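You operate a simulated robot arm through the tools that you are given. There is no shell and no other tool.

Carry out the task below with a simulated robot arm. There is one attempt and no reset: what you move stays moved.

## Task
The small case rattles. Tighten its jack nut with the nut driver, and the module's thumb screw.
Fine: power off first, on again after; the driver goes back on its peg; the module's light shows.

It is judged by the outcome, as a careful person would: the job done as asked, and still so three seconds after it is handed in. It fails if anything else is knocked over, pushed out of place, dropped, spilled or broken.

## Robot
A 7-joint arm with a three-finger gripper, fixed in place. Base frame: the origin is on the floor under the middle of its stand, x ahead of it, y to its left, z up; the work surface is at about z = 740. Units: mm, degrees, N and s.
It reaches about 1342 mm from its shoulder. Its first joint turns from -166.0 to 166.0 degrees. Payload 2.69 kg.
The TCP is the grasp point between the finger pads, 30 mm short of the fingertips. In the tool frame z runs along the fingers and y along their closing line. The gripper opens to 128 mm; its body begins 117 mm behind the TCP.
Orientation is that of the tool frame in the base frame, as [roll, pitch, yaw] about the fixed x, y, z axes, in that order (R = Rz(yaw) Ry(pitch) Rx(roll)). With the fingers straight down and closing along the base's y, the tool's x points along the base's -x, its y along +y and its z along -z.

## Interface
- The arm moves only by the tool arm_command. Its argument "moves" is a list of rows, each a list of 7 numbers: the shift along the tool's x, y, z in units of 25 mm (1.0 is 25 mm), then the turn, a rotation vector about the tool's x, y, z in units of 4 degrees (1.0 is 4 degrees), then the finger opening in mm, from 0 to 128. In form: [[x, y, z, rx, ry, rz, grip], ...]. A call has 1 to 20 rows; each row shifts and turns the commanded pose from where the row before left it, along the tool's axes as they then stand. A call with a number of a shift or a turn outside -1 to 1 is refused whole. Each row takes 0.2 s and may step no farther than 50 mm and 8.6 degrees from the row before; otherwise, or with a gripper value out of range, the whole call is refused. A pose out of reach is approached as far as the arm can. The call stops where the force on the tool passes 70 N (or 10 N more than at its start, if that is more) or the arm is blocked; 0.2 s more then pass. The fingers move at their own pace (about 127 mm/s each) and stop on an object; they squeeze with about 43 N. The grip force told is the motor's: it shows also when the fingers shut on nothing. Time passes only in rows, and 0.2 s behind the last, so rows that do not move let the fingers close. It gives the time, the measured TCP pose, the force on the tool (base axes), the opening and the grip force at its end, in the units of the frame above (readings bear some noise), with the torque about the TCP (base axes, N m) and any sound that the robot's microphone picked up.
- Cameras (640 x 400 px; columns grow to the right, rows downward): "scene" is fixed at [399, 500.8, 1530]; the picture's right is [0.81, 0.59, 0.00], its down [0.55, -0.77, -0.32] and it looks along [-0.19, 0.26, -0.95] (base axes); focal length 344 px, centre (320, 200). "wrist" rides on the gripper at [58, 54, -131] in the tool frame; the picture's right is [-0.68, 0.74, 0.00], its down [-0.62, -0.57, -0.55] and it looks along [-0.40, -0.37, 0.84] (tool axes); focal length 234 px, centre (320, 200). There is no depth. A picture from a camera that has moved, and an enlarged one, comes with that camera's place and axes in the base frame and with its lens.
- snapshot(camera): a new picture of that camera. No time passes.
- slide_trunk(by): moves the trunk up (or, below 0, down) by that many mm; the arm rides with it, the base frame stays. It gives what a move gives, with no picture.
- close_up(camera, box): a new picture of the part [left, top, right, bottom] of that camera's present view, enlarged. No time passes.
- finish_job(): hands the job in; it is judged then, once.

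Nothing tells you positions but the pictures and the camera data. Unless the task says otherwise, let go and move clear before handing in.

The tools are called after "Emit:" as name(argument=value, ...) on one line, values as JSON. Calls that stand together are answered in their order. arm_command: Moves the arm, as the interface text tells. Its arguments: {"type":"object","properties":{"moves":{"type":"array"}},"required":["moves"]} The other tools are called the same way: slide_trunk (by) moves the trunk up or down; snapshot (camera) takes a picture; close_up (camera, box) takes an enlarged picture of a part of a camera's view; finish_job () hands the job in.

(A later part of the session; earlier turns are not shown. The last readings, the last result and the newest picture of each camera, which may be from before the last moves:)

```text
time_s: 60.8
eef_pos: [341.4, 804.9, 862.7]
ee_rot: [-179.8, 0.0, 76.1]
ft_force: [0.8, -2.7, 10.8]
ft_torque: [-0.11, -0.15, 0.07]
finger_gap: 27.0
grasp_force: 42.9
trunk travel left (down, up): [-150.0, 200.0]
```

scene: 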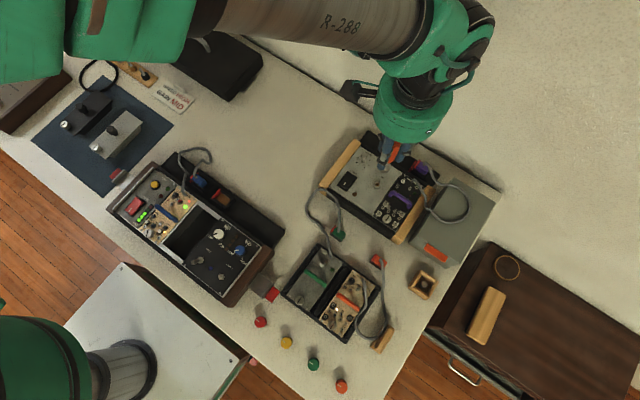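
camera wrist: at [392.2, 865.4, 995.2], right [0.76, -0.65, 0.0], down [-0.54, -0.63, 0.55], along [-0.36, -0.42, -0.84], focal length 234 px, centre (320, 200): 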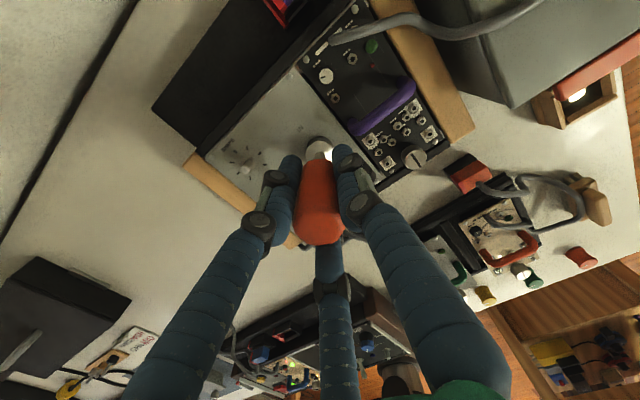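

Emit:
close_up(camera="wrist", box=[290, 140, 350, 250])

Emit:
close_up(camera="scene", box=[360, 160, 400, 195])

```text
3.64 times, centred on (320, 195) of wrist
camera zoom: at [407.3, 848.9, 994.9], right [0.55, -0.83, 0.0], down [-0.69, -0.46, 0.55], along [-0.46, -0.3, -0.83], focal length 852 px, centre (320, 218)
```

zoom: 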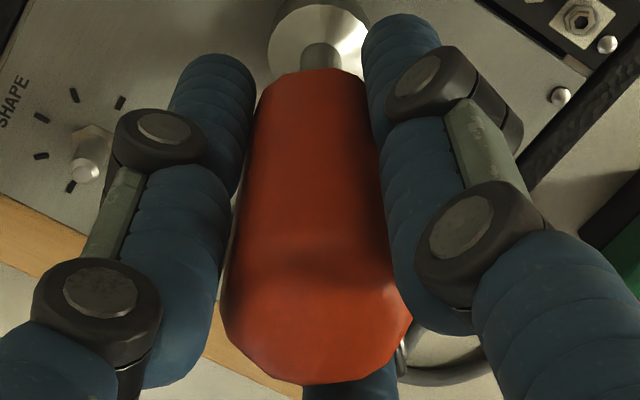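

```text
11.43 times, centred on (380, 178) of scene
camera zoom: at [399.0, 500.8, 1530.0], right [0.81, 0.59, 0.0], down [0.55, -0.77, -0.32], along [-0.19, 0.26, -0.95], focal length 3934 px, centre (-366, 457)
```

zoom: 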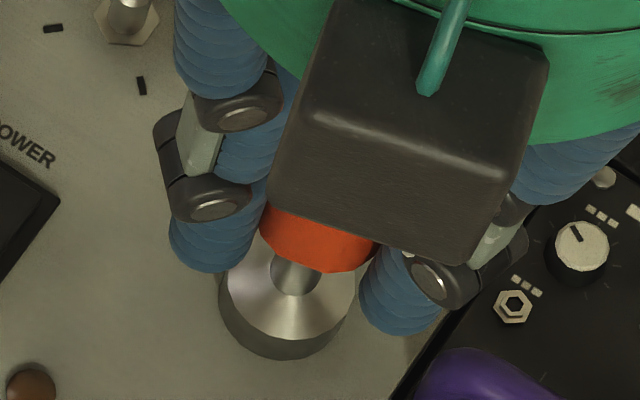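

I can't tell whether the nut is actually turning, so I'll lift the driver off and check the nut's red mark.

Emit:
arm_command(moves=[[0, 0, -0.2, 0, 0, 0, 0], [0, 0, -0.4, 0, 0, 0, 0], [0, 0, -0.8, 0, 0, 0, 0], [0, 0, -0.8, 0, 0, 0, 0], [0, 0, 0, 0, 0, 0, 0]])

Emit:
close_up(camera="scene", box=[360, 165, 395, 190])

Emit:
close_up(camera="wrist", box=[280, 90, 360, 170])

```text
time_s: 62.0
eef_pos: [340.5, 805.5, 917.3]
ee_rot: [-179.7, -0.1, 76.2]
ft_force: [-0.6, -0.1, 0.9]
ft_torque: [0.02, 0.02, 0.02]
finger_gap: 27.4
grasp_force: 42.6
trunk travel left (down, up): [-150.0, 200.0]
```

```text
16.00 times, centred on (378, 178) of scene
camera zoom: at [399.0, 500.8, 1530.0], right [0.81, 0.59, 0.0], down [0.55, -0.77, -0.32], along [-0.19, 0.26, -0.95], focal length 5507 px, centre (-600, 560)
```

zoom: 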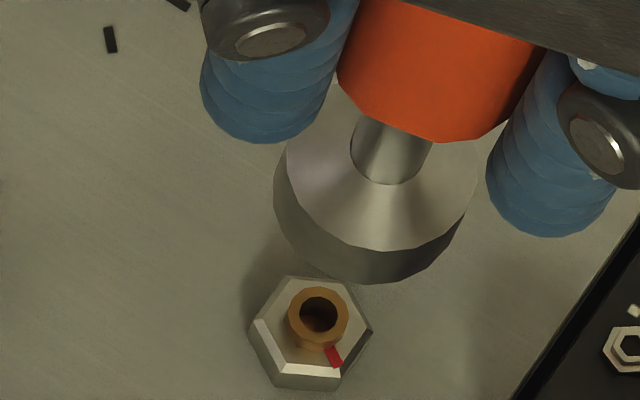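

```text
5.00 times, centred on (320, 130) of wrist
camera zoom: at [406.9, 848.9, 1049.6], right [0.55, -0.83, 0.0], down [-0.69, -0.46, 0.55], along [-0.46, -0.3, -0.83], focal length 1171 px, centre (320, 550)
```

zoom: 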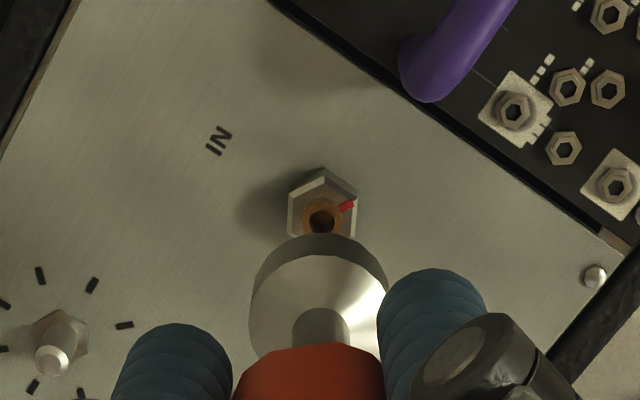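

The red mark moved about 120° clockwise and the nut has gone down, so the driver works, but the last part of my turn slipped. I'll rotate back 120° in the air (keeping the hex phase) and re-seat for another stroke.

Emit:
arm_command(moves=[[0, 0, 0, 0, 0, -1, 0], [0, 0, 0, 0, 0, -1, 0], [0, 0, 0, 0, 0, -1, 0], [0, 0, 0, 0, 0, -1, 0], [0, 0, 0, 0, 0, -1, 0], [0, 0, 0, 0, 0, -1, 0], [0, 0, 0, 0, 0, -1, 0], [0, 0, 0, 0, 0, -1, 0], [0, 0, 0, 0, 0, -1, 0], [0, 0, 0, 0, 0, -1, 0], [0, 0, 0, 0, 0, -1, 0], [0, 0, 0, 0, 0, -1, 0], [0, 0, 0, 0, 0, -1, 0], [0, 0, 0, 0, 0, -1, 0], [0, 0, 0, 0, 0, -1, 0], [0, 0, 0, 0, 0, -1, 0], [0, 0, 0, 0, 0, -1, 0], [0, 0, 0, 0, 0, -1, 0], [0, 0, 0, 0, 0, -1, 0], [0, 0, 0, 0, 0, -1, 0]])

Emit:
arm_command(moves=[[0, 0, 0, 0, 0, -1, 0], [0, 0, 0, 0, 0, -1, 0], [0, 0, 0, 0, 0, -1, 0], [0, 0, 0, 0, 0, -1, 0], [0, 0, 0, 0, 0, -1, 0], [0, 0, 0, 0, 0, -1, 0], [0, 0, 0, 0, 0, -1, 0], [0, 0, 0, 0, 0, -1, 0], [0, 0, 0, 0, 0, -1, 0], [0, 0, 0, 0, 0, -1, 0], [0, 0, 0, 0, 0, 0, 0], [0, 0, 0, 0, 0, 0, 0]])

Emit:
close_up(camera="scene", box=[360, 155, 400, 190])

Emit:
close_up(camera="wrist", box=[290, 105, 350, 165])

```text
time_s: 66.2
eef_pos: [340.0, 806.9, 917.5]
ee_rot: [-179.9, 0.0, 156.1]
ft_force: [-0.1, -1.1, -1.4]
ft_torque: [-0.04, -0.01, 0.02]
finger_gap: 27.4
grasp_force: 43.3
trunk travel left (down, up): [-150.0, 200.0]
```

```text
time_s: 68.8
eef_pos: [340.6, 805.8, 918.1]
ee_rot: [180.0, -0.1, -164.0]
ft_force: [0.2, -1.0, -0.3]
ft_torque: [-0.03, 0.04, 0.02]
finger_gap: 27.1
grasp_force: 43.0
trunk travel left (down, up): [-150.0, 200.0]
```

```text
11.43 times, centred on (380, 172) of scene
camera zoom: at [399.0, 500.8, 1530.0], right [0.81, 0.59, 0.0], down [0.55, -0.77, -0.32], along [-0.19, 0.26, -0.95], focal length 3934 px, centre (-366, 514)
```

zoom: 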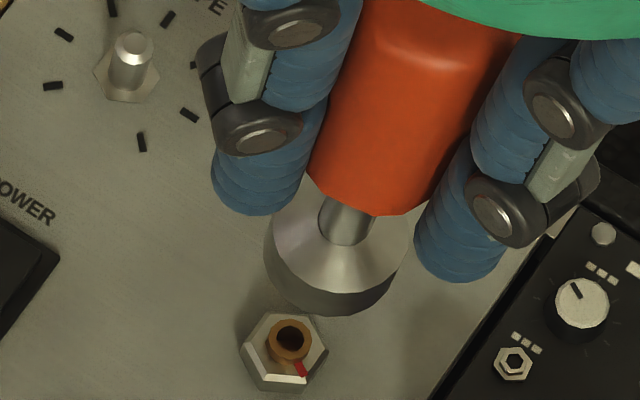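

```text
6.67 times, centred on (320, 135) of wrist
camera zoom: at [269.8, 841.5, 1049.4], right [0.45, 0.89, 0.0], down [0.75, -0.37, 0.55], along [0.49, -0.25, -0.84], focal length 1561 px, centre (320, 633)
```

zoom: 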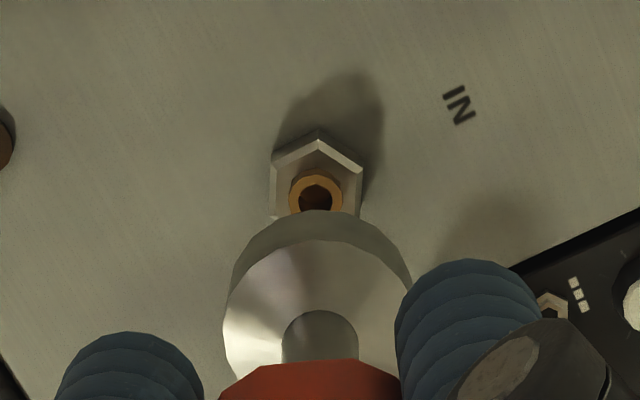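

Emit:
arm_command(moves=[[0, 0, 0.8, 0, 0, 0, 0], [0, 0, 0.8, 0, 0, 0, 0], [0, 0, 0.2, 0, 0, 0, 0], [0, 0, 0, 0, 0, 0, 0]])

Emit:
arm_command(moves=[[0, 0, 0.06, 0, 0, 0, 0], [0, 0, 0.06, 0, 0, 0, 0], [0, 0, 0, 0, 0, 0, 0]])

```text
time_s: 69.8
eef_pos: [340.8, 805.8, 872.3]
ee_rot: [179.9, -0.1, -164.0]
ft_force: [-0.2, -1.0, -0.1]
ft_torque: [0.02, 0.03, -0.03]
finger_gap: 27.0
grasp_force: 42.9
trunk travel left (down, up): [-150.0, 200.0]
```

```text
time_s: 70.6
eef_pos: [340.6, 805.1, 869.8]
ee_rot: [-180.0, 0.0, -164.0]
ft_force: [0.2, -2.5, 3.7]
ft_torque: [-0.27, -0.05, -0.02]
finger_gap: 27.2
grasp_force: 43.2
trunk travel left (down, up): [-150.0, 200.0]
```

Emit:
arm_command(moves=[[0.004, -0.015, 0.04, 0, 0, 0, 0], [0, 0, 0.04, 0, 0, 0, 0], [0, 0, 0, 0, 0, 0, 0]])

```text
time_s: 71.4
eef_pos: [341.3, 805.4, 868.8]
ee_rot: [-180.0, 0.0, -164.0]
ft_force: [-0.2, 0.1, -0.9]
ft_torque: [0.0, 0.01, 0.01]
finger_gap: 27.1
grasp_force: 42.8
trunk travel left (down, up): [-150.0, 200.0]
```

Emit:
arm_command(moves=[[0, 0, 0.06, 0, 0, 0, 0], [0, 0, 0.06, 0, 0, 0, 0], [0, 0, 0, 0, 0, 0, 0]])

Emit:
arm_command(moves=[[0, 0, 0.04, 0, 0, 0, 0], [0, 0, 0.04, 0, 0, 0, 0], [0, 0, 0, 0, 0, 0, 0]])

```text
time_s: 72.2
eef_pos: [340.6, 805.3, 864.3]
ee_rot: [180.0, 0.0, -164.0]
ft_force: [0.3, 0.0, -0.5]
ft_torque: [0.0, 0.04, 0.01]
finger_gap: 27.1
grasp_force: 43.3
trunk travel left (down, up): [-150.0, 200.0]
```

```text
time_s: 73.0
eef_pos: [339.9, 805.2, 863.1]
ee_rot: [179.9, -0.1, -164.0]
ft_force: [1.1, -1.4, 3.9]
ft_torque: [-0.07, 0.02, 0.01]
finger_gap: 26.9
grasp_force: 43.3
trunk travel left (down, up): [-150.0, 200.0]
```

Seated again at panel level. Now turning clockwise in short strokes with torque readings.

Emit:
arm_command(moves=[[0, 0, 0.02, 0, 0, 1, 0], [0, 0, 0, 0, 0, 1, 0], [0, 0, 0, 0, 0, 1, 0], [0, 0, 0, 0, 0, 0, 0]])

Emit:
arm_command(moves=[[0, 0, 0, 0, 0, 1, 0], [0, 0, 0, 0, 0, 1, 0], [0, 0, 0, 0, 0, 1, 0], [0, 0, 0, 0, 0, 0, 0]])

Emit:
arm_command(moves=[[0, 0, 0, 0, 0, 1, 0], [0, 0, 0, 0, 0, 1, 0], [0, 0, 0, 0, 0, 1, 0], [0, 0, 0, 0, 0, 0, 0]])

```text
time_s: 74.0
eef_pos: [340.3, 804.1, 864.2]
ee_rot: [-180.0, 0.0, -176.1]
ft_force: [1.1, -1.9, 9.3]
ft_torque: [-0.12, 0.02, 0.04]
finger_gap: 27.0
grasp_force: 43.1
trunk travel left (down, up): [-150.0, 200.0]
```

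```text
time_s: 75.0
eef_pos: [340.5, 804.3, 863.2]
ee_rot: [180.0, 0.0, 171.8]
ft_force: [-1.4, 0.6, 10.8]
ft_torque: [-0.01, 0.16, 0.17]
finger_gap: 27.0
grasp_force: 43.0
trunk travel left (down, up): [-150.0, 200.0]
```

```text
time_s: 76.0
eef_pos: [339.3, 806.0, 862.2]
ee_rot: [179.9, 0.0, 159.8]
ft_force: [-0.3, 0.3, 13.0]
ft_torque: [-0.09, 0.0, 0.34]
finger_gap: 27.3
grasp_force: 43.4
trunk travel left (down, up): [-150.0, 200.0]
```

Torque climbs: 0.04 → 0.17 → 0.34 N·m, so it's gripping the nut. Continuing in smaller steps.

Emit:
arm_command(moves=[[0, 0, 0, 0, 0, 0.5, 0], [0, 0, 0, 0, 0, 0.5, 0], [0, 0, 0, 0, 0, 0, 0]])

Emit:
arm_command(moves=[[0, 0, 0, 0, 0, 0.5, 0], [0, 0, 0, 0, 0, 0.5, 0], [0, 0, 0, 0, 0, 0, 0]])

Emit:
arm_command(moves=[[0, 0, 0, 0, 0, 0.5, 0], [0, 0, 0, 0, 0, 0.5, 0], [0, 0, 0, 0, 0, 0, 0]])

```text
time_s: 76.8
eef_pos: [339.9, 805.9, 863.2]
ee_rot: [-180.0, 0.0, 156.0]
ft_force: [-0.3, 3.8, 10.6]
ft_torque: [0.18, 0.01, 0.29]
finger_gap: 27.6
grasp_force: 43.1
trunk travel left (down, up): [-150.0, 200.0]
```

```text
time_s: 77.6
eef_pos: [340.7, 805.4, 862.8]
ee_rot: [180.0, -0.2, 151.9]
ft_force: [0.5, 4.0, 12.1]
ft_torque: [0.14, -0.06, 0.18]
finger_gap: 27.5
grasp_force: 43.0
trunk travel left (down, up): [-150.0, 200.0]
```

```text
time_s: 78.4
eef_pos: [340.1, 805.3, 862.3]
ee_rot: [180.0, 0.0, 148.0]
ft_force: [1.2, 3.3, 12.9]
ft_torque: [0.08, -0.14, -0.02]
finger_gap: 27.5
grasp_force: 43.0
trunk travel left (down, up): [-150.0, 200.0]
```

Torque peaked at 0.34 N·m and then the handle slipped in the fingers. I'll lift and check whether the nut itself moved further.

Emit:
arm_command(moves=[[0, 0, -0.2, 0, 0, 0, 0], [0, 0, -0.6, 0, 0, 0, 0], [0, 0, -0.8, 0, 0, 0, 0], [0, 0, -0.6, 0, 0, 0, 0], [0, 0, 0, 0, 0, 0, 0]])

Emit:
close_up(camera="scene", box=[360, 165, 395, 190])

Emit:
close_up(camera="wrist", box=[290, 105, 350, 165])

```text
time_s: 79.6
eef_pos: [340.2, 804.6, 917.8]
ee_rot: [-179.8, 0.0, 147.9]
ft_force: [-0.4, -0.2, -0.9]
ft_torque: [-0.02, -0.03, -0.03]
finger_gap: 26.9
grasp_force: 42.9
trunk travel left (down, up): [-150.0, 200.0]
```

```text
16.00 times, centred on (378, 178) of scene
camera zoom: at [399.0, 500.8, 1530.0], right [0.81, 0.59, 0.0], down [0.55, -0.77, -0.32], along [-0.19, 0.26, -0.95], focal length 5507 px, centre (-600, 560)
```

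zoom: 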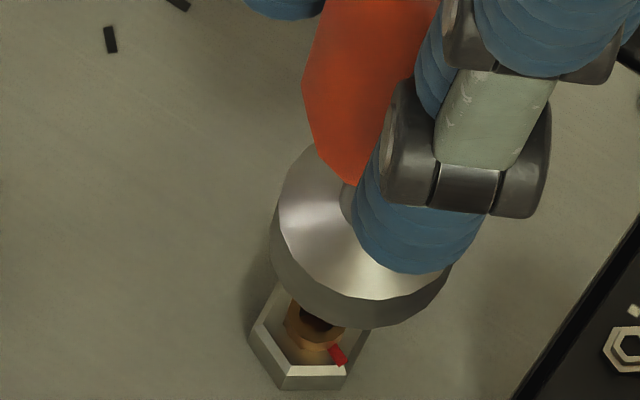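

```text
6.67 times, centred on (320, 135) of wrist
camera zoom: at [319.0, 881.7, 1049.1], right [0.96, 0.27, 0.0], down [0.22, -0.81, 0.55], along [0.14, -0.53, -0.84], focal length 1561 px, centre (320, 633)
```

zoom: 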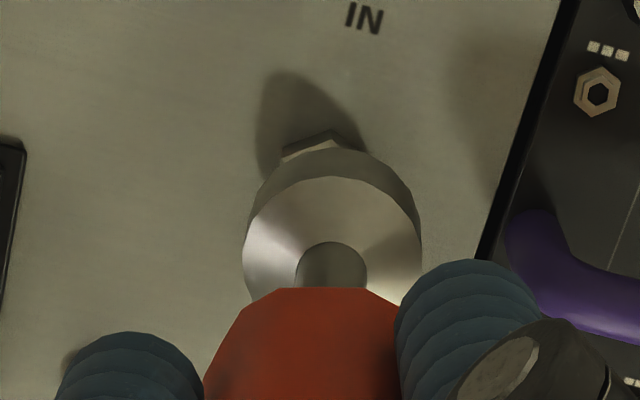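

The nut didn't move further: it's at its stop, 120° round and lower, while the handle slipped in my grip, so the nut is tight. The driver also slid down about 18 mm in the fingers; I'll carry it back toward its peg at height.

Emit:
arm_command(moves=[[0, 0, -0.92, 0, 0, 0, 0], [0, 0, -0.92, 0, 0, 0, 0], [0, 0, -0.92, 0, 0, 0, 0], [0, 0, -0.92, 0, 0, 0, 0], [-0.949, 0.014, 0, 0, 0, 0, 0], [-0.949, 0.014, 0, 0, 0, 0, 0], [-0.949, 0.014, 0, 0, 0, 0, 0], [-0.949, 0.014, 0, 0, 0, 0, 0], [-0.949, 0.014, 0, 0, 0, 0, 0], [-0.949, 0.014, 0, 0, 0, 0, 0], [-0.949, 0.014, 0, 0, 0, 0, 0], [-0.949, 0.014, 0, 0, 0, 0, 0], [-0.949, 0.014, 0, 0, 0, 0, 0], [-0.949, 0.014, 0, 0, 0, 0, 0], [0, 0, 0, 0, 0, 0, 0], [0, 0, 0, 0, 0, 0, 0]])

Emit:
snapshot(camera="wrist")

Emit:
close_up(camera="wrist", box=[280, 80, 360, 170])

Emit:
close_up(camera="scene", box=[360, 165, 395, 190])

```text
time_s: 83.0
eef_pos: [543.5, 682.5, 1009.8]
ee_rot: [-179.8, -0.1, 148.0]
ft_force: [-0.5, 0.6, -0.9]
ft_torque: [-0.01, -0.02, 0.02]
finger_gap: 27.0
grasp_force: 42.3
trunk travel left (down, up): [-150.0, 200.0]
```

```text
taken
camera wrist: at [522.5, 759.5, 1141.2], right [0.96, 0.27, 0.0], down [0.22, -0.81, 0.55], along [0.14, -0.53, -0.84], focal length 234 px, centre (320, 200)
```

wrist: 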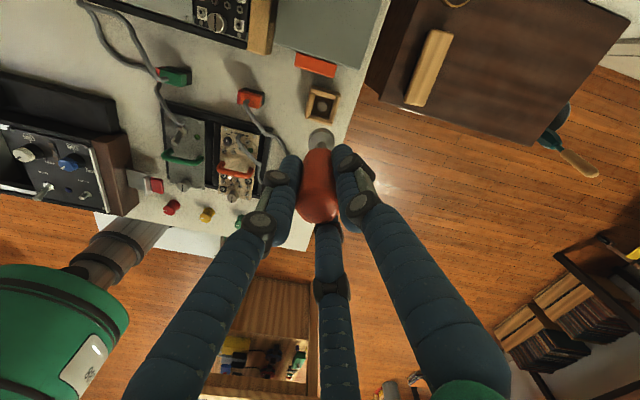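

```text
4.44 times, centred on (320, 125) of wrist
camera zoom: at [522.5, 759.5, 1141.2], right [0.96, 0.27, 0.0], down [0.22, -0.81, 0.55], along [0.14, -0.53, -0.84], focal length 1041 px, centre (320, 533)
```

zoom: 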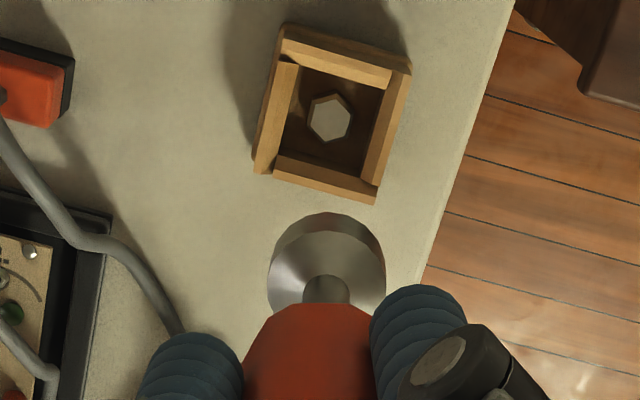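

```text
16.00 times, centred on (378, 178) of scene
camera zoom: at [399.0, 500.8, 1530.0], right [0.81, 0.59, 0.0], down [0.55, -0.77, -0.32], along [-0.19, 0.26, -0.95], focal length 5507 px, centre (-600, 560)
```

zoom: 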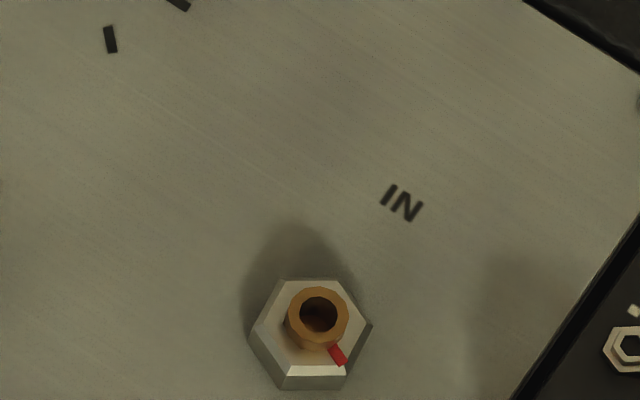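

The clear view shows the nut sits about 5° back from its best position (the socket cammed over and nudged it back). I'll return and re-tighten it, this time stopping at the torque peak and backing off before lifting.

Emit:
arm_command(moves=[[0.945, -0.0257, 0, 0, 0, 0, 0], [0.945, -0.0257, 0, 0, 0, 0, 0], [0.945, -0.0257, 0, 0, 0, 0, 0], [0.945, -0.0257, 0, 0, 0, 0, 0], [0.945, -0.0257, 0, 0, 0, 0, 0], [0.945, -0.0257, 0, 0, 0, 0, 0], [0.945, -0.0257, 0, 0, 0, 0, 0], [0.945, -0.0257, 0, 0, 0, 0, 0], [0.945, -0.0257, 0, 0, 0, 0, 0], [0.945, -0.0257, 0, 0, 0, 0, 0], [0, 0, 0.6, 0, 0, -1, 0], [0, 0, 0.6, 0, 0, -1, 0], [0, 0, 0.6, 0, 0, -1, 0], [0, 0, 0.6, 0, 0, -1, 0], [0, 0, 0, 0, 0, -1, 0], [0, 0, 0, 0, 0, -1, 0], [0, 0, 0, 0, 0, -1, 0], [0, 0, 0, 0, 0, -0.5, 0], [0, 0, 0, 0, 0, 0, 0], [0, 0, 0, 0, 0, 0, 0]])

Emit:
close_up(camera="scene", box=[355, 155, 400, 195])

Emit:
close_up(camera="wrist", box=[290, 95, 350, 155])

```text
time_s: 87.2
eef_pos: [340.4, 803.4, 948.5]
ee_rot: [180.0, -0.1, 178.0]
ft_force: [-0.2, 0.3, -2.0]
ft_torque: [0.0, 0.03, 0.02]
finger_gap: 26.7
grasp_force: 43.1
trunk travel left (down, up): [-150.0, 200.0]
```

```text
10.00 times, centred on (378, 175) of scene
camera zoom: at [399.0, 500.8, 1530.0], right [0.81, 0.59, 0.0], down [0.55, -0.77, -0.32], along [-0.19, 0.26, -0.95], focal length 3442 px, centre (-255, 450)
```

zoom: 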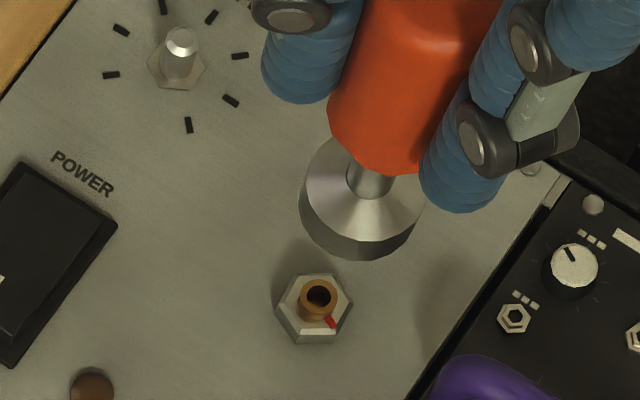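

```text
6.67 times, centred on (320, 125) of wrist
camera zoom: at [283.9, 858.6, 1080.9], right [0.7, 0.71, 0.0], down [0.6, -0.59, 0.55], along [0.39, -0.39, -0.84], focal length 1561 px, centre (320, 700)
```

zoom: 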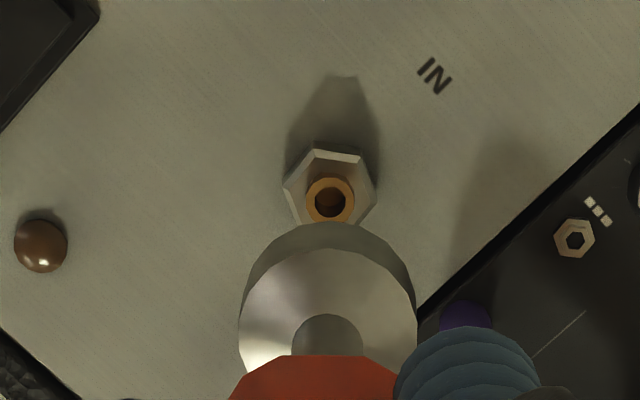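

Emit:
arm_command(moves=[[0, 0, 0.7, 0, 0, 0, 0], [0, 0, 0.7, 0, 0, 0, 0], [0, 0, 0.4, 0, 0, 0, 0], [0, 0, 0, 0, 0, 0, 0], [0, 0, 0, 0, 0, 0, 0]])

Emit:
close_up(camera="scene", box=[360, 165, 395, 195])

Emit:
close_up(camera="wrist", box=[290, 95, 350, 155])

```text
time_s: 88.4
eef_pos: [340.6, 802.0, 904.0]
ee_rot: [180.0, -0.1, 178.0]
ft_force: [0.2, -0.1, -0.1]
ft_torque: [-0.02, -0.02, 0.04]
finger_gap: 26.9
grasp_force: 42.5
trunk travel left (down, up): [-150.0, 200.0]
```

```text
13.33 times, centred on (378, 180) of scene
camera zoom: at [399.0, 500.8, 1530.0], right [0.81, 0.59, 0.0], down [0.55, -0.77, -0.32], along [-0.19, 0.26, -0.95], focal length 4590 px, centre (-447, 467)
```

zoom: 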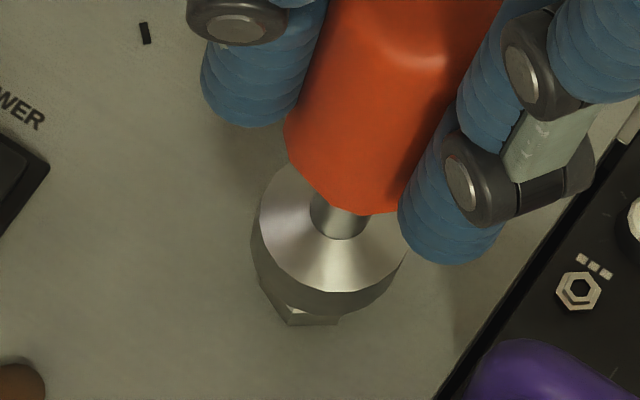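

```text
6.67 times, centred on (320, 125) of wrist
camera zoom: at [284.1, 858.5, 1036.0], right [0.7, 0.71, 0.0], down [0.6, -0.59, 0.55], along [0.39, -0.39, -0.84], focal length 1561 px, centre (320, 700)
```

zoom: 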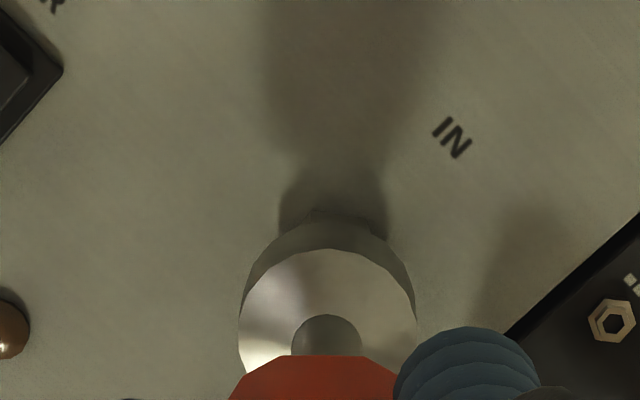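

Emit:
arm_command(moves=[[-0.016, 0.06, 0, 0, 0, 0, 0], [0, 0, 0.2, 0, 0, 0, 0], [0, 0, 0.12, 0, 0, 0, 0], [0, 0, 0, 0, 0, 0, 0]])

Emit:
arm_command(moves=[[0, 0, 0.06, 0, 0, 0, 0], [0, 0, 0.06, 0, 0, 0, 0], [0, 0, 0, 0, 0, 0, 0]])

```text
time_s: 89.4
eef_pos: [341.4, 804.9, 895.6]
ee_rot: [-180.0, -0.1, 178.1]
ft_force: [0.0, -0.6, -0.2]
ft_torque: [0.02, 0.0, 0.02]
finger_gap: 26.8
grasp_force: 42.5
trunk travel left (down, up): [-150.0, 200.0]
```

```text
time_s: 90.2
eef_pos: [340.8, 804.0, 892.9]
ee_rot: [-180.0, -0.1, 178.1]
ft_force: [-1.0, -1.0, -0.9]
ft_torque: [0.0, -0.03, 0.05]
finger_gap: 26.7
grasp_force: 43.5
trunk travel left (down, up): [-150.0, 200.0]
```

Emit:
arm_command(moves=[[0, 0, 0.06, 0, 0, 0, 0], [0, 0, 0.06, 0, 0, 0, 0], [0, 0, 0, 0, 0, 0, 0]])

Emit:
arm_command(moves=[[0, 0, 0.06, 0, 0, 0, 0], [0, 0, 0, 0, 0, 0, 0]])

```text
time_s: 91.0
eef_pos: [341.2, 803.2, 890.5]
ee_rot: [-180.0, 0.0, 178.0]
ft_force: [-3.9, -7.2, 10.0]
ft_torque: [-0.79, 0.47, 0.0]
finger_gap: 26.8
grasp_force: 43.0
trunk travel left (down, up): [-150.0, 200.0]
```

```text
time_s: 91.6
eef_pos: [340.4, 804.2, 890.1]
ee_rot: [179.8, 0.1, 178.0]
ft_force: [-6.5, -7.9, 19.9]
ft_torque: [-0.86, 0.58, 0.03]
finger_gap: 26.8
grasp_force: 43.3
trunk travel left (down, up): [-150.0, 200.0]
```

Emit:
arm_command(moves=[[0.031, -0.041, -0.03, 0, 0, 0, 0], [0, 0, 0, 0, 0, 0, 0]])

Emit:
arm_command(moves=[[0, 0, 0.05, 0, 0, 0, 0], [0, 0, 0, 0, 0, 0, 0]])

```text
time_s: 92.2
eef_pos: [341.0, 803.2, 889.8]
ee_rot: [179.9, 0.0, 178.1]
ft_force: [4.6, 0.1, 13.0]
ft_torque: [0.08, -0.31, -0.02]
finger_gap: 26.8
grasp_force: 43.0
trunk travel left (down, up): [-150.0, 200.0]
```

```text
time_s: 92.8
eef_pos: [340.2, 804.3, 890.4]
ee_rot: [180.0, 0.0, 177.9]
ft_force: [6.7, 1.4, 22.6]
ft_torque: [0.1, -0.51, 0.01]
finger_gap: 26.7
grasp_force: 43.8
trunk travel left (down, up): [-150.0, 200.0]
```

Centred now but resting on top, so the hex phase is off; I'll hold light pressure and turn to find the drop-in.

Emit:
arm_command(moves=[[-0.016, 0.006, -0.02, 0, 0, 0, 0], [0, 0, 0, 0, 0, 0, 0]])

Emit:
arm_command(moves=[[0, 0, 0, 0, 0, -0.5, 0], [0, 0, 0, 0, 0, -0.5, 0], [0, 0, 0, 0, 0, -0.5, 0], [0, 0, 0, 0, 0, 0, 0]])

Emit:
arm_command(moves=[[0, 0, 0, 0, 0, -0.5, 0], [0, 0, 0, 0, 0, -0.5, 0], [0, 0, 0, 0, 0, -0.5, 0], [0, 0, 0, 0, 0, 0, 0]])

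```text
time_s: 93.4
eef_pos: [340.8, 805.1, 889.6]
ee_rot: [179.9, 0.0, 178.0]
ft_force: [4.0, 6.4, 22.8]
ft_torque: [0.65, -0.46, 0.03]
finger_gap: 26.6
grasp_force: 43.2
trunk travel left (down, up): [-150.0, 200.0]
```

```text
time_s: 94.4
eef_pos: [340.1, 803.9, 888.9]
ee_rot: [179.9, 0.0, -176.1]
ft_force: [3.8, 8.4, 22.7]
ft_torque: [0.97, -0.39, 0.01]
finger_gap: 27.0
grasp_force: 43.0
trunk travel left (down, up): [-150.0, 200.0]
```

```text
time_s: 95.4
eef_pos: [340.5, 803.2, 889.9]
ee_rot: [180.0, 0.0, -170.0]
ft_force: [2.6, 7.9, 23.4]
ft_torque: [0.85, -0.2, 0.03]
finger_gap: 26.7
grasp_force: 42.9
trunk travel left (down, up): [-150.0, 200.0]
```

Emit:
arm_command(moves=[[-0.016, 0.022, 0, 0, 0, 0, 0], [0, 0, 0, 0, 0, -0.5, 0], [0, 0, 0, 0, 0, -0.5, 0], [0, 0, 0, 0, 0, -0.5, 0], [0, 0, 0, 0, 0, 0, 0]])

Emit:
arm_command(moves=[[0, 0, 0, 0, 0, -0.5, 0], [0, 0, 0, 0, 0, -0.5, 0], [0, 0, 0, 0, 0, -0.5, 0], [0, 0, 0, 0, 0, 0, 0]])

Emit:
arm_command(moves=[[0, 0, 0, 0, 0, -0.5, 0], [0, 0, 0, 0, 0, -0.5, 0], [0, 0, 0, 0, 0, -0.5, 0], [0, 0, 0, 0, 0, 0, 0]])

```text
time_s: 96.6
eef_pos: [341.7, 804.5, 889.1]
ee_rot: [-180.0, -0.1, -164.0]
ft_force: [2.6, 2.0, 19.9]
ft_torque: [0.26, -0.27, 0.0]
finger_gap: 27.0
grasp_force: 43.2
trunk travel left (down, up): [-150.0, 200.0]
```

```text
time_s: 97.6
eef_pos: [340.6, 803.8, 888.2]
ee_rot: [-179.9, -0.1, -158.0]
ft_force: [-0.1, -0.5, 0.8]
ft_torque: [0.03, 0.0, 0.02]
finger_gap: 26.5
grasp_force: 42.9
trunk travel left (down, up): [-150.0, 200.0]
```

```text
time_s: 98.6
eef_pos: [341.2, 804.1, 888.5]
ee_rot: [180.0, -0.2, -152.0]
ft_force: [-0.8, 0.0, -0.5]
ft_torque: [-0.02, 0.01, -0.01]
finger_gap: 26.8
grasp_force: 43.4
trunk travel left (down, up): [-150.0, 200.0]
```

It dropped in at yaw −158. Lowering to the panel.

Emit:
arm_command(moves=[[0, 0, 0.08, 0, 0, 0, 0], [0, 0, 0.08, 0, 0, 0, 0], [0, 0, 0.06, 0, 0, 0, 0], [0, 0, 0, 0, 0, 0, 0]])

Emit:
arm_command(moves=[[0, 0, 0.06, 0, 0, 0, 0], [0, 0, 0, 0, 0, 0, 0]])

```text
time_s: 99.6
eef_pos: [340.7, 804.7, 883.5]
ee_rot: [180.0, -0.2, -152.0]
ft_force: [-1.3, 0.4, -0.7]
ft_torque: [-0.01, -0.01, 0.02]
finger_gap: 26.8
grasp_force: 42.9
trunk travel left (down, up): [-150.0, 200.0]
```

```text
time_s: 100.2
eef_pos: [340.7, 803.2, 883.7]
ee_rot: [180.0, -0.1, -152.0]
ft_force: [-1.5, -2.9, 9.5]
ft_torque: [-0.3, 0.0, 0.01]
finger_gap: 26.8
grasp_force: 43.2
trunk travel left (down, up): [-150.0, 200.0]
```

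Seated at panel level. Turning clockwise with close torque watch.

Emit:
arm_command(moves=[[0, 0, 0, 0, 0, 0.5, 0], [0, 0, 0, 0, 0, 0.5, 0], [0, 0, 0, 0, 0, 0.5, 0], [0, 0, 0, 0, 0, 0, 0]])

Emit:
arm_command(moves=[[0, 0, 0, 0, 0, 0.5, 0], [0, 0, 0, 0, 0, 0.5, 0], [0, 0, 0, 0, 0, 0.5, 0], [0, 0, 0, 0, 0, 0, 0]])

Emit:
arm_command(moves=[[0, 0, 0, 0, 0, 0.5, 0], [0, 0, 0, 0, 0, 0.5, 0], [0, 0, 0, 0, 0, 0.5, 0], [0, 0, 0, 0, 0, 0, 0]])

```text
time_s: 101.2
eef_pos: [341.6, 804.5, 883.6]
ee_rot: [179.9, -0.1, -158.0]
ft_force: [1.4, 3.8, 12.9]
ft_torque: [0.15, -0.33, 0.02]
finger_gap: 26.7
grasp_force: 42.9
trunk travel left (down, up): [-150.0, 200.0]
```

```text
time_s: 102.2
eef_pos: [341.0, 804.1, 882.3]
ee_rot: [179.8, -0.1, -164.2]
ft_force: [4.3, 2.3, 19.2]
ft_torque: [-0.01, -0.41, 0.05]
finger_gap: 26.7
grasp_force: 43.2
trunk travel left (down, up): [-150.0, 200.0]
```

```text
time_s: 103.2
eef_pos: [341.5, 804.4, 882.5]
ee_rot: [179.9, 0.1, -170.1]
ft_force: [2.6, 5.6, 19.6]
ft_torque: [0.13, -0.27, 0.08]
finger_gap: 26.7
grasp_force: 42.5
trunk travel left (down, up): [-150.0, 200.0]
```

Emit:
arm_command(moves=[[-0.015, 0.018, -0.03, 0, 0, 0.5, 0], [0, 0, 0, 0, 0, 0.5, 0], [0, 0, 0, 0, 0, 0, 0]])

Emit:
arm_command(moves=[[0, 0, 0, 0, 0, 0.5, 0], [0, 0, 0, 0, 0, 0.5, 0], [0, 0, 0, 0, 0, 0, 0]])

Emit:
arm_command(moves=[[0, 0, 0, 0, 0, 0.5, 0], [0, 0, 0, 0, 0, 0.5, 0], [0, 0, 0, 0, 0, 0, 0]])

```text
time_s: 104.0
eef_pos: [340.8, 804.4, 883.3]
ee_rot: [179.9, -0.2, -174.1]
ft_force: [1.6, 4.6, 14.4]
ft_torque: [0.21, -0.04, 0.03]
finger_gap: 26.6
grasp_force: 43.2
trunk travel left (down, up): [-150.0, 200.0]
```

```text
time_s: 104.8
eef_pos: [340.2, 804.7, 883.2]
ee_rot: [-180.0, 0.0, -178.1]
ft_force: [-0.9, 1.5, 15.0]
ft_torque: [-0.07, 0.02, 0.01]
finger_gap: 26.5
grasp_force: 42.7
trunk travel left (down, up): [-150.0, 200.0]
```

```text
time_s: 105.6
eef_pos: [341.7, 804.5, 882.9]
ee_rot: [-180.0, -0.1, 178.0]
ft_force: [-3.9, 0.9, 11.9]
ft_torque: [-0.04, 0.39, 0.14]
finger_gap: 26.7
grasp_force: 43.3
trunk travel left (down, up): [-150.0, 200.0]
```

Emit:
arm_command(moves=[[0, 0, 0, 0, 0, 0.5, 0], [0, 0, 0, 0, 0, 0.5, 0], [0, 0, 0, 0, 0, 0, 0]])

Emit:
arm_command(moves=[[0, 0, 0, 0, 0, 0.5, 0], [0, 0, 0, 0, 0, 0.5, 0], [0, 0, 0, 0, 0, 0, 0]])

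```text
time_s: 106.4
eef_pos: [340.8, 804.2, 882.7]
ee_rot: [-180.0, 0.0, 173.9]
ft_force: [-6.4, 4.0, 7.5]
ft_torque: [0.19, 0.51, 0.21]
finger_gap: 26.9
grasp_force: 42.8
trunk travel left (down, up): [-150.0, 200.0]
```

```text
time_s: 107.2
eef_pos: [340.6, 804.0, 882.5]
ee_rot: [-179.9, 0.0, 169.9]
ft_force: [-6.5, 5.5, 2.1]
ft_torque: [0.3, 0.51, 0.26]
finger_gap: 27.1
grasp_force: 43.0
trunk travel left (down, up): [-150.0, 200.0]
```

Emit:
arm_command(moves=[[0.027, 0.016, 0.02, 0, 0, 0.5, 0], [0, 0, 0, 0, 0, 0.5, 0], [0, 0, 0, 0, 0, 0, 0]])

Emit:
arm_command(moves=[[0, 0, 0, 0, 0, 0.5, 0], [0, 0, 0, 0, 0, 0.5, 0], [0, 0, 0, 0, 0, 0, 0]])

```text
time_s: 108.0
eef_pos: [340.8, 804.8, 883.7]
ee_rot: [-179.9, 0.0, 166.0]
ft_force: [-1.4, -3.1, 6.7]
ft_torque: [-0.38, 0.03, 0.25]
finger_gap: 27.0
grasp_force: 43.7
trunk travel left (down, up): [-150.0, 200.0]
```

```text
time_s: 108.8
eef_pos: [340.7, 805.7, 882.1]
ee_rot: [179.9, -0.1, 161.8]
ft_force: [2.3, -3.5, 5.3]
ft_torque: [-0.31, -0.13, 0.26]
finger_gap: 27.0
grasp_force: 43.2
trunk travel left (down, up): [-150.0, 200.0]
```

Torque plateaus at about 0.26 N·m. I'll back off to release the jam, lift a bit and read the mark.

Emit:
arm_command(moves=[[0, 0, 0, 0, 0, -0.5, 0], [0, 0, 0, 0, 0, -0.5, 0], [0, 0, 0, 0, 0, -0.5, 0], [0, 0, 0, 0, 0, 0, 0]])

Emit:
arm_command(moves=[[0, 0, 0, 0, 0, -0.5, 0], [0, 0, 0, 0, 0, -0.5, 0], [0, 0, 0, 0, 0, -0.5, 0], [0, 0, 0, 0, 0, 0, 0]])

Emit:
arm_command(moves=[[0, 0, -0.1, 0, 0, 0, 0], [0, 0, -0.2, 0, 0, 0, 0], [0, 0, 0, 0, 0, 0, 0]])

```text
time_s: 109.8
eef_pos: [340.4, 805.0, 882.8]
ee_rot: [-180.0, 0.0, 168.0]
ft_force: [1.1, -1.2, 3.0]
ft_torque: [-0.17, -0.12, 0.0]
finger_gap: 27.0
grasp_force: 43.6
trunk travel left (down, up): [-150.0, 200.0]
```

```text
time_s: 110.8
eef_pos: [340.8, 805.6, 881.8]
ee_rot: [180.0, 0.0, 174.0]
ft_force: [3.4, -1.8, 5.0]
ft_torque: [-0.21, -0.27, -0.02]
finger_gap: 27.2
grasp_force: 42.7
trunk travel left (down, up): [-150.0, 200.0]
```

```text
time_s: 111.6
eef_pos: [340.6, 804.0, 883.9]
ee_rot: [-179.6, -0.2, 174.0]
ft_force: [6.4, 4.0, -37.7]
ft_torque: [0.21, -0.48, 0.0]
finger_gap: 27.1
grasp_force: 43.3
trunk travel left (down, up): [-150.0, 200.0]
```

The socket is holding onto the nut (38 N pull), so I'll lower back, turn further back into the free zone and try again.

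Emit:
arm_command(moves=[[0, 0, 0.24, 0, 0, 0, 0], [0, 0, 0, 0, 0, -0.5, 0], [0, 0, 0, 0, 0, -0.5, 0], [0, 0, 0, 0, 0, -0.5, 0], [0, 0, 0, 0, 0, 0, 0]])

Emit:
arm_command(moves=[[0, 0, -0.06, 0, 0, 0, 0], [0, 0, 0, 0, 0, 0, 0]])

```text
time_s: 112.8
eef_pos: [340.4, 805.6, 885.2]
ee_rot: [179.9, 0.0, 179.9]
ft_force: [-4.7, -15.1, 3.3]
ft_torque: [-1.3, 0.38, 0.01]
finger_gap: 26.8
grasp_force: 43.4
trunk travel left (down, up): [-150.0, 200.0]
```

```text
time_s: 113.4
eef_pos: [339.3, 805.8, 884.1]
ee_rot: [-180.0, -0.1, -180.0]
ft_force: [-0.2, -6.8, -6.9]
ft_torque: [-0.61, 0.07, 0.05]
finger_gap: 26.7
grasp_force: 43.2
trunk travel left (down, up): [-150.0, 200.0]
```

Emit:
arm_command(moves=[[0, -0.03, 0, 0, 0, -0.5, 0], [0, 0, 0, 0, 0, -0.5, 0], [0, 0, 0, 0, 0, -0.5, 0], [0, 0, 0, 0, 0, 0, 0]])

Emit:
close_up(camera="scene", box=[360, 165, 395, 195])

Emit:
close_up(camera="wrist", box=[280, 95, 360, 175])

```text
time_s: 114.4
eef_pos: [341.5, 805.0, 885.5]
ee_rot: [179.9, -0.1, -174.0]
ft_force: [-0.5, 2.7, 1.0]
ft_torque: [0.31, 0.07, 0.0]
finger_gap: 26.6
grasp_force: 43.1
trunk travel left (down, up): [-150.0, 200.0]
```

```text
13.33 times, centred on (378, 180) of scene
camera zoom: at [399.0, 500.8, 1530.0], right [0.81, 0.59, 0.0], down [0.55, -0.77, -0.32], along [-0.19, 0.26, -0.95], focal length 4590 px, centre (-447, 467)
```

zoom: 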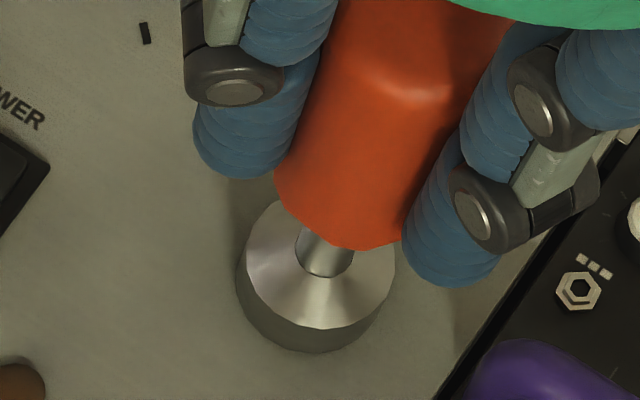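

```text
5.00 times, centred on (320, 135) of wrist
camera zoom: at [276.7, 852.2, 1017.5], right [0.6, 0.8, 0.0], down [0.67, -0.5, 0.55], along [0.44, -0.33, -0.84], focal length 1171 px, centre (320, 525)
```

zoom: 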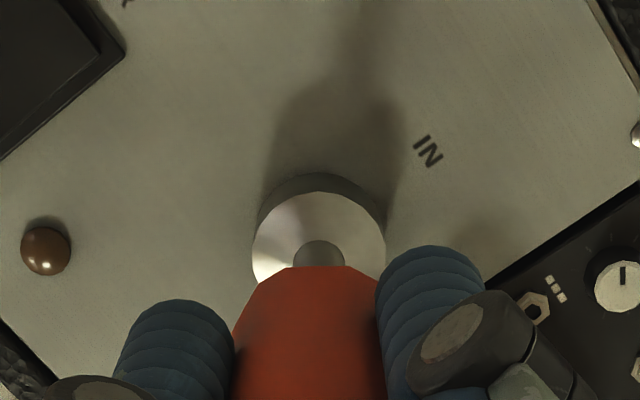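

Emit:
arm_command(moves=[[0, 0, -0.06, 0, 0, 0, 0], [0, 0, -0.06, 0, 0, 0, 0], [0, 0, 0, 0, 0, 0, 0]])

Emit:
arm_command(moves=[[0, 0, -0.08, 0, 0, 0, 0], [0, 0, -0.08, 0, 0, 0, 0], [0, 0, 0, 0, 0, 0, 0]])

```text
time_s: 115.2
eef_pos: [339.6, 804.8, 888.6]
ee_rot: [180.0, 0.1, -174.0]
ft_force: [1.3, 6.9, -1.4]
ft_torque: [0.62, -0.13, 0.01]
finger_gap: 26.7
grasp_force: 42.0
trunk travel left (down, up): [-150.0, 200.0]
```

```text
time_s: 116.0
eef_pos: [340.8, 804.8, 892.0]
ee_rot: [-179.9, -0.1, -174.0]
ft_force: [0.3, 0.2, -0.9]
ft_torque: [0.03, -0.02, 0.04]
finger_gap: 26.8
grasp_force: 43.0
trunk travel left (down, up): [-150.0, 200.0]
```

Released cleanly in the free zone. Lifting to view the mark.

Emit:
arm_command(moves=[[0, 0, -0.6, 0, 0, 0, 0], [0, 0, -0.8, 0, 0, 0, 0], [0, 0, -0.8, 0, 0, 0, 0], [0, 0, 0, 0, 0, 0, 0]])

Emit:
close_up(camera="scene", box=[360, 165, 395, 190])

Emit:
close_up(camera="wrist", box=[290, 95, 350, 155])

```text
time_s: 117.0
eef_pos: [341.3, 805.4, 946.6]
ee_rot: [-179.8, -0.1, -173.9]
ft_force: [0.1, 0.3, -0.3]
ft_torque: [0.02, 0.0, -0.01]
finger_gap: 26.7
grasp_force: 43.0
trunk travel left (down, up): [-150.0, 200.0]
```

```text
16.00 times, centred on (378, 178) of scene
camera zoom: at [399.0, 500.8, 1530.0], right [0.81, 0.59, 0.0], down [0.55, -0.77, -0.32], along [-0.19, 0.26, -0.95], focal length 5507 px, centre (-600, 560)
```

zoom: 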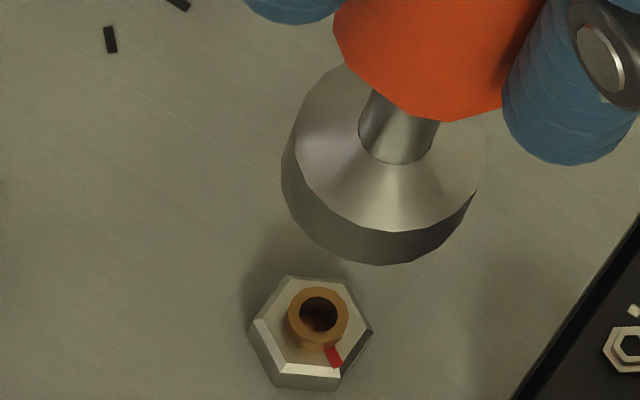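

```text
6.67 times, centred on (320, 125) of wrist
camera zoom: at [276.4, 852.1, 1078.4], right [0.6, 0.8, 0.0], down [0.67, -0.5, 0.55], along [0.44, -0.33, -0.84], focal length 1561 px, centre (320, 700)
```

zoom: 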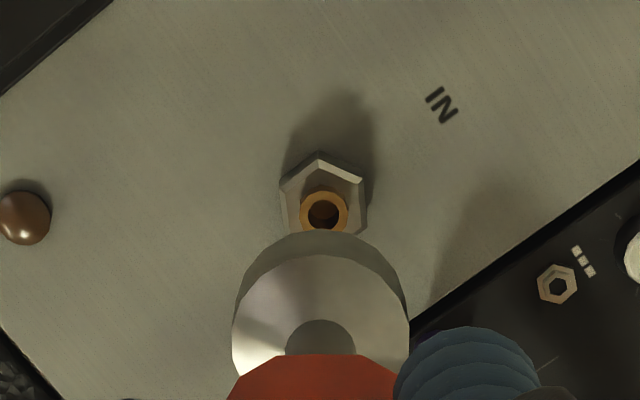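

The mark is back at the end stop, 120° round – same place as the first stroke's limit – so the nut is tight and the driver left cleanly. Now carrying the driver to its peg and turning to a yaw where the hex matches and no finger faces the red pull.

Emit:
arm_command(moves=[[0, 0, -0.85, 0, 0, 0, 0], [0, 0, -0.85, 0, 0, 0, 0], [0, 0, -0.85, 0, 0, 0, 0], [-0.76, -0.566, 0, 0, 0, 0, 0], [-0.76, -0.566, 0, 0, 0, 0, 0], [-0.76, -0.566, 0, 0, 0, 0, 0], [-0.76, -0.566, 0, 0, 0, 0, 0], [-0.76, -0.566, 0, 0, 0, 0, 0], [-0.76, -0.566, 0, 0, 0, 0, 0], [-0.76, -0.566, 0, 0, 0, 0, 0], [-0.76, -0.566, 0, 0, 0, 0, 0], [-0.76, -0.566, 0, 0, 0, 0, 0], [-0.76, -0.566, 0, 0, 0, 0, 0], [0, 0, 0, 0, 0, 0, 0]])

Emit:
arm_command(moves=[[0, 0, 0, 0, 0, 1, 0], [0, 0, 0, 0, 0, 1, 0], [0, 0, 0, 0, 0, 1, 0], [0, 0, 0, 0, 0, 1, 0], [0, 0, 0, 0, 0, 1, 0], [0, 0, 0, 0, 0, 1, 0], [0, 0, 0, 0, 0, 1, 0], [0, 0, 0, 0, 0, 1, 0], [0, 0, 0, 0, 0, 1, 0], [0, 0, 0, 0, 0, 1, 0], [0, 0, 0, 0, 0, 1, 0], [0, 0, 0, 0, 0, 1, 0], [0, 0, 0.6, 0, 0, 0.5, 0], [0, 0, 0.6, 0, 0, 0, 0], [0, 0, 0, 0, 0, 0, 0], [0, 0, 0, 0, 0, 0, 0]])

Emit:
snapshot(camera="wrist")

Emit:
close_up(camera="wrist", box=[280, 80, 360, 170])

```text
time_s: 120.0
eef_pos: [544.5, 683.2, 1010.5]
ee_rot: [-180.0, -0.1, -173.9]
ft_force: [0.7, 0.1, -0.7]
ft_torque: [0.01, 0.03, 0.01]
finger_gap: 26.8
grasp_force: 42.8
trunk travel left (down, up): [-150.0, 200.0]
```

```text
time_s: 123.4
eef_pos: [543.9, 683.4, 980.6]
ee_rot: [-179.9, 0.0, 136.0]
ft_force: [-0.2, 0.2, -1.8]
ft_torque: [0.04, 0.02, 0.02]
finger_gap: 27.0
grasp_force: 43.4
trunk travel left (down, up): [-150.0, 200.0]
```

```text
taken
camera wrist: at [538.9, 763.1, 1112.4], right [1.0, 0.06, 0.0], down [0.05, -0.83, 0.55], along [0.03, -0.55, -0.84], focal length 234 px, centre (320, 200)
```

wrist: 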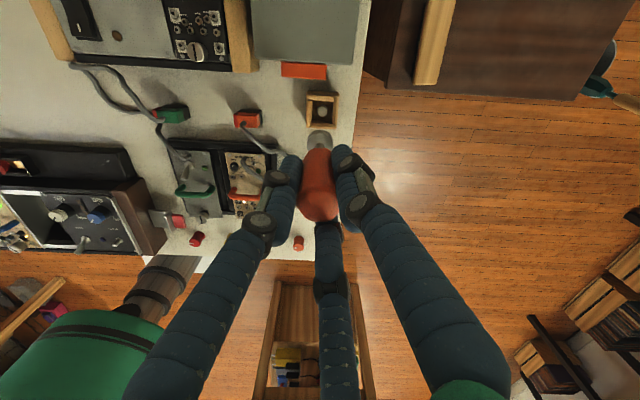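

```text
4.44 times, centred on (320, 125) of wrist
camera zoom: at [538.9, 763.1, 1112.4], right [1.0, 0.06, 0.0], down [0.05, -0.83, 0.55], along [0.03, -0.55, -0.84], focal length 1041 px, centre (320, 533)
```

zoom: 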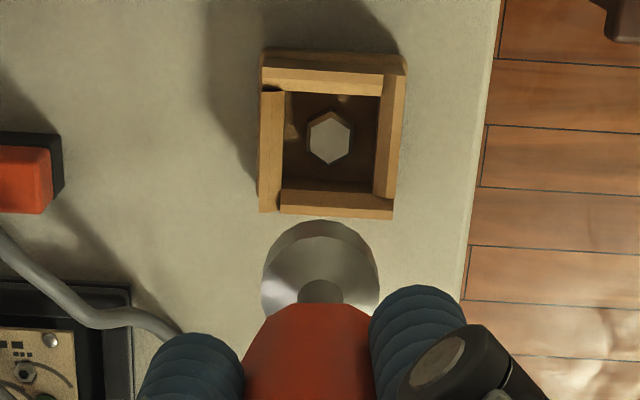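

The peg appears about 3 mm to +x of the socket. I'll correct that and lower part of the way for another look.

Emit:
arm_command(moves=[[-0.05, 0.11, 0, 0, 0, 0, 0], [0, 0, 0.8, 0, 0, 0, 0], [0, 0, 0.8, 0, 0, 0, 0], [0, 0, 0.8, 0, 0, 0, 0], [0, 0, 0.8, 0, 0, 0, 0], [0, 0, 0.5, 0, 0, 0, 0], [0, 0, 0, 0, 0, 0, 0], [0, 0, 0, 0, 0, 0, 0]])

Emit:
snapshot(camera="wrist")

Emit:
close_up(camera="wrist", box=[280, 80, 360, 170])

```text
time_s: 125.2
eef_pos: [547.5, 684.5, 888.6]
ee_rot: [-179.9, 0.0, 136.0]
ft_force: [-0.4, -0.1, -1.2]
ft_torque: [0.0, 0.0, 0.01]
finger_gap: 26.9
grasp_force: 43.0
trunk travel left (down, up): [-150.0, 200.0]
```

```text
taken
camera wrist: at [542.5, 763.7, 1019.4], right [1.0, 0.06, 0.0], down [0.05, -0.83, 0.55], along [0.03, -0.55, -0.84], focal length 234 px, centre (320, 200)
```

wrist: 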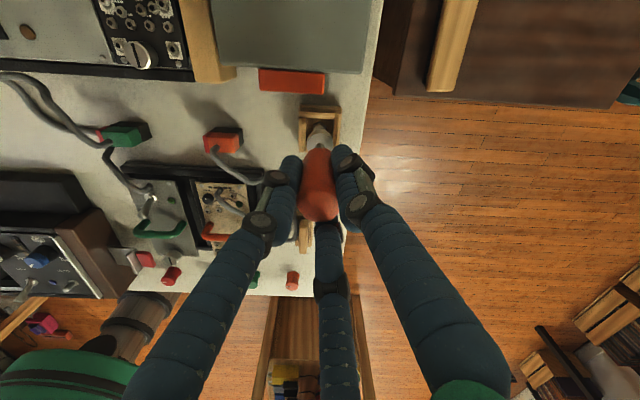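

```text
4.44 times, centred on (320, 125) of wrist
camera zoom: at [542.5, 763.7, 1019.4], right [1.0, 0.06, 0.0], down [0.05, -0.83, 0.55], along [0.03, -0.55, -0.84], focal length 1041 px, centre (320, 533)
```

zoom: 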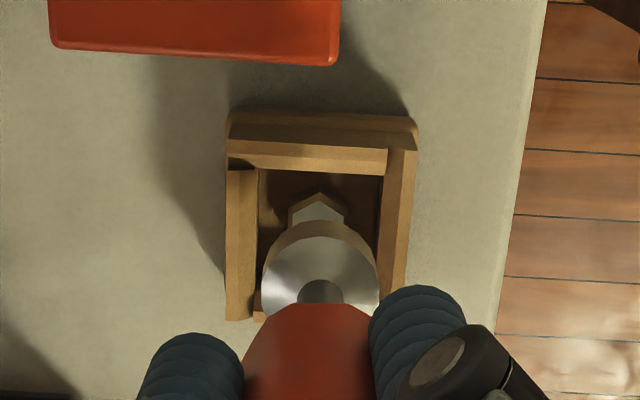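

Emit:
arm_command(moves=[[0.003, -0.031, 0.3, 0, 0, 0, 0], [0, 0, 0.3, 0, 0, 0, 0], [0, 0, 0.1, 0, 0, 0, 0], [0, 0, 0, 0, 0, 0, 0]])

Emit:
close_up(camera="wrist", box=[290, 100, 350, 160])

```text
time_s: 126.2
eef_pos: [547.1, 685.4, 869.9]
ee_rot: [-180.0, 0.0, 136.0]
ft_force: [-0.4, 0.0, -1.2]
ft_torque: [0.04, -0.02, -0.01]
finger_gap: 26.8
grasp_force: 43.2
trunk travel left (down, up): [-150.0, 200.0]
```

```text
6.67 times, centred on (320, 130) of wrist
camera zoom: at [541.7, 763.5, 1001.6], right [1.0, 0.06, 0.0], down [0.05, -0.83, 0.55], along [0.03, -0.55, -0.84], focal length 1561 px, centre (320, 667)
```

zoom: 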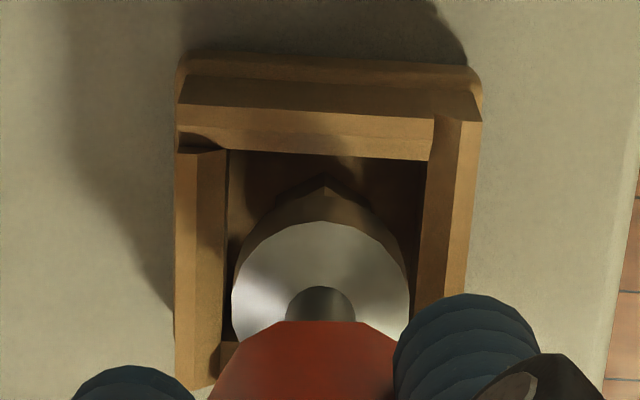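

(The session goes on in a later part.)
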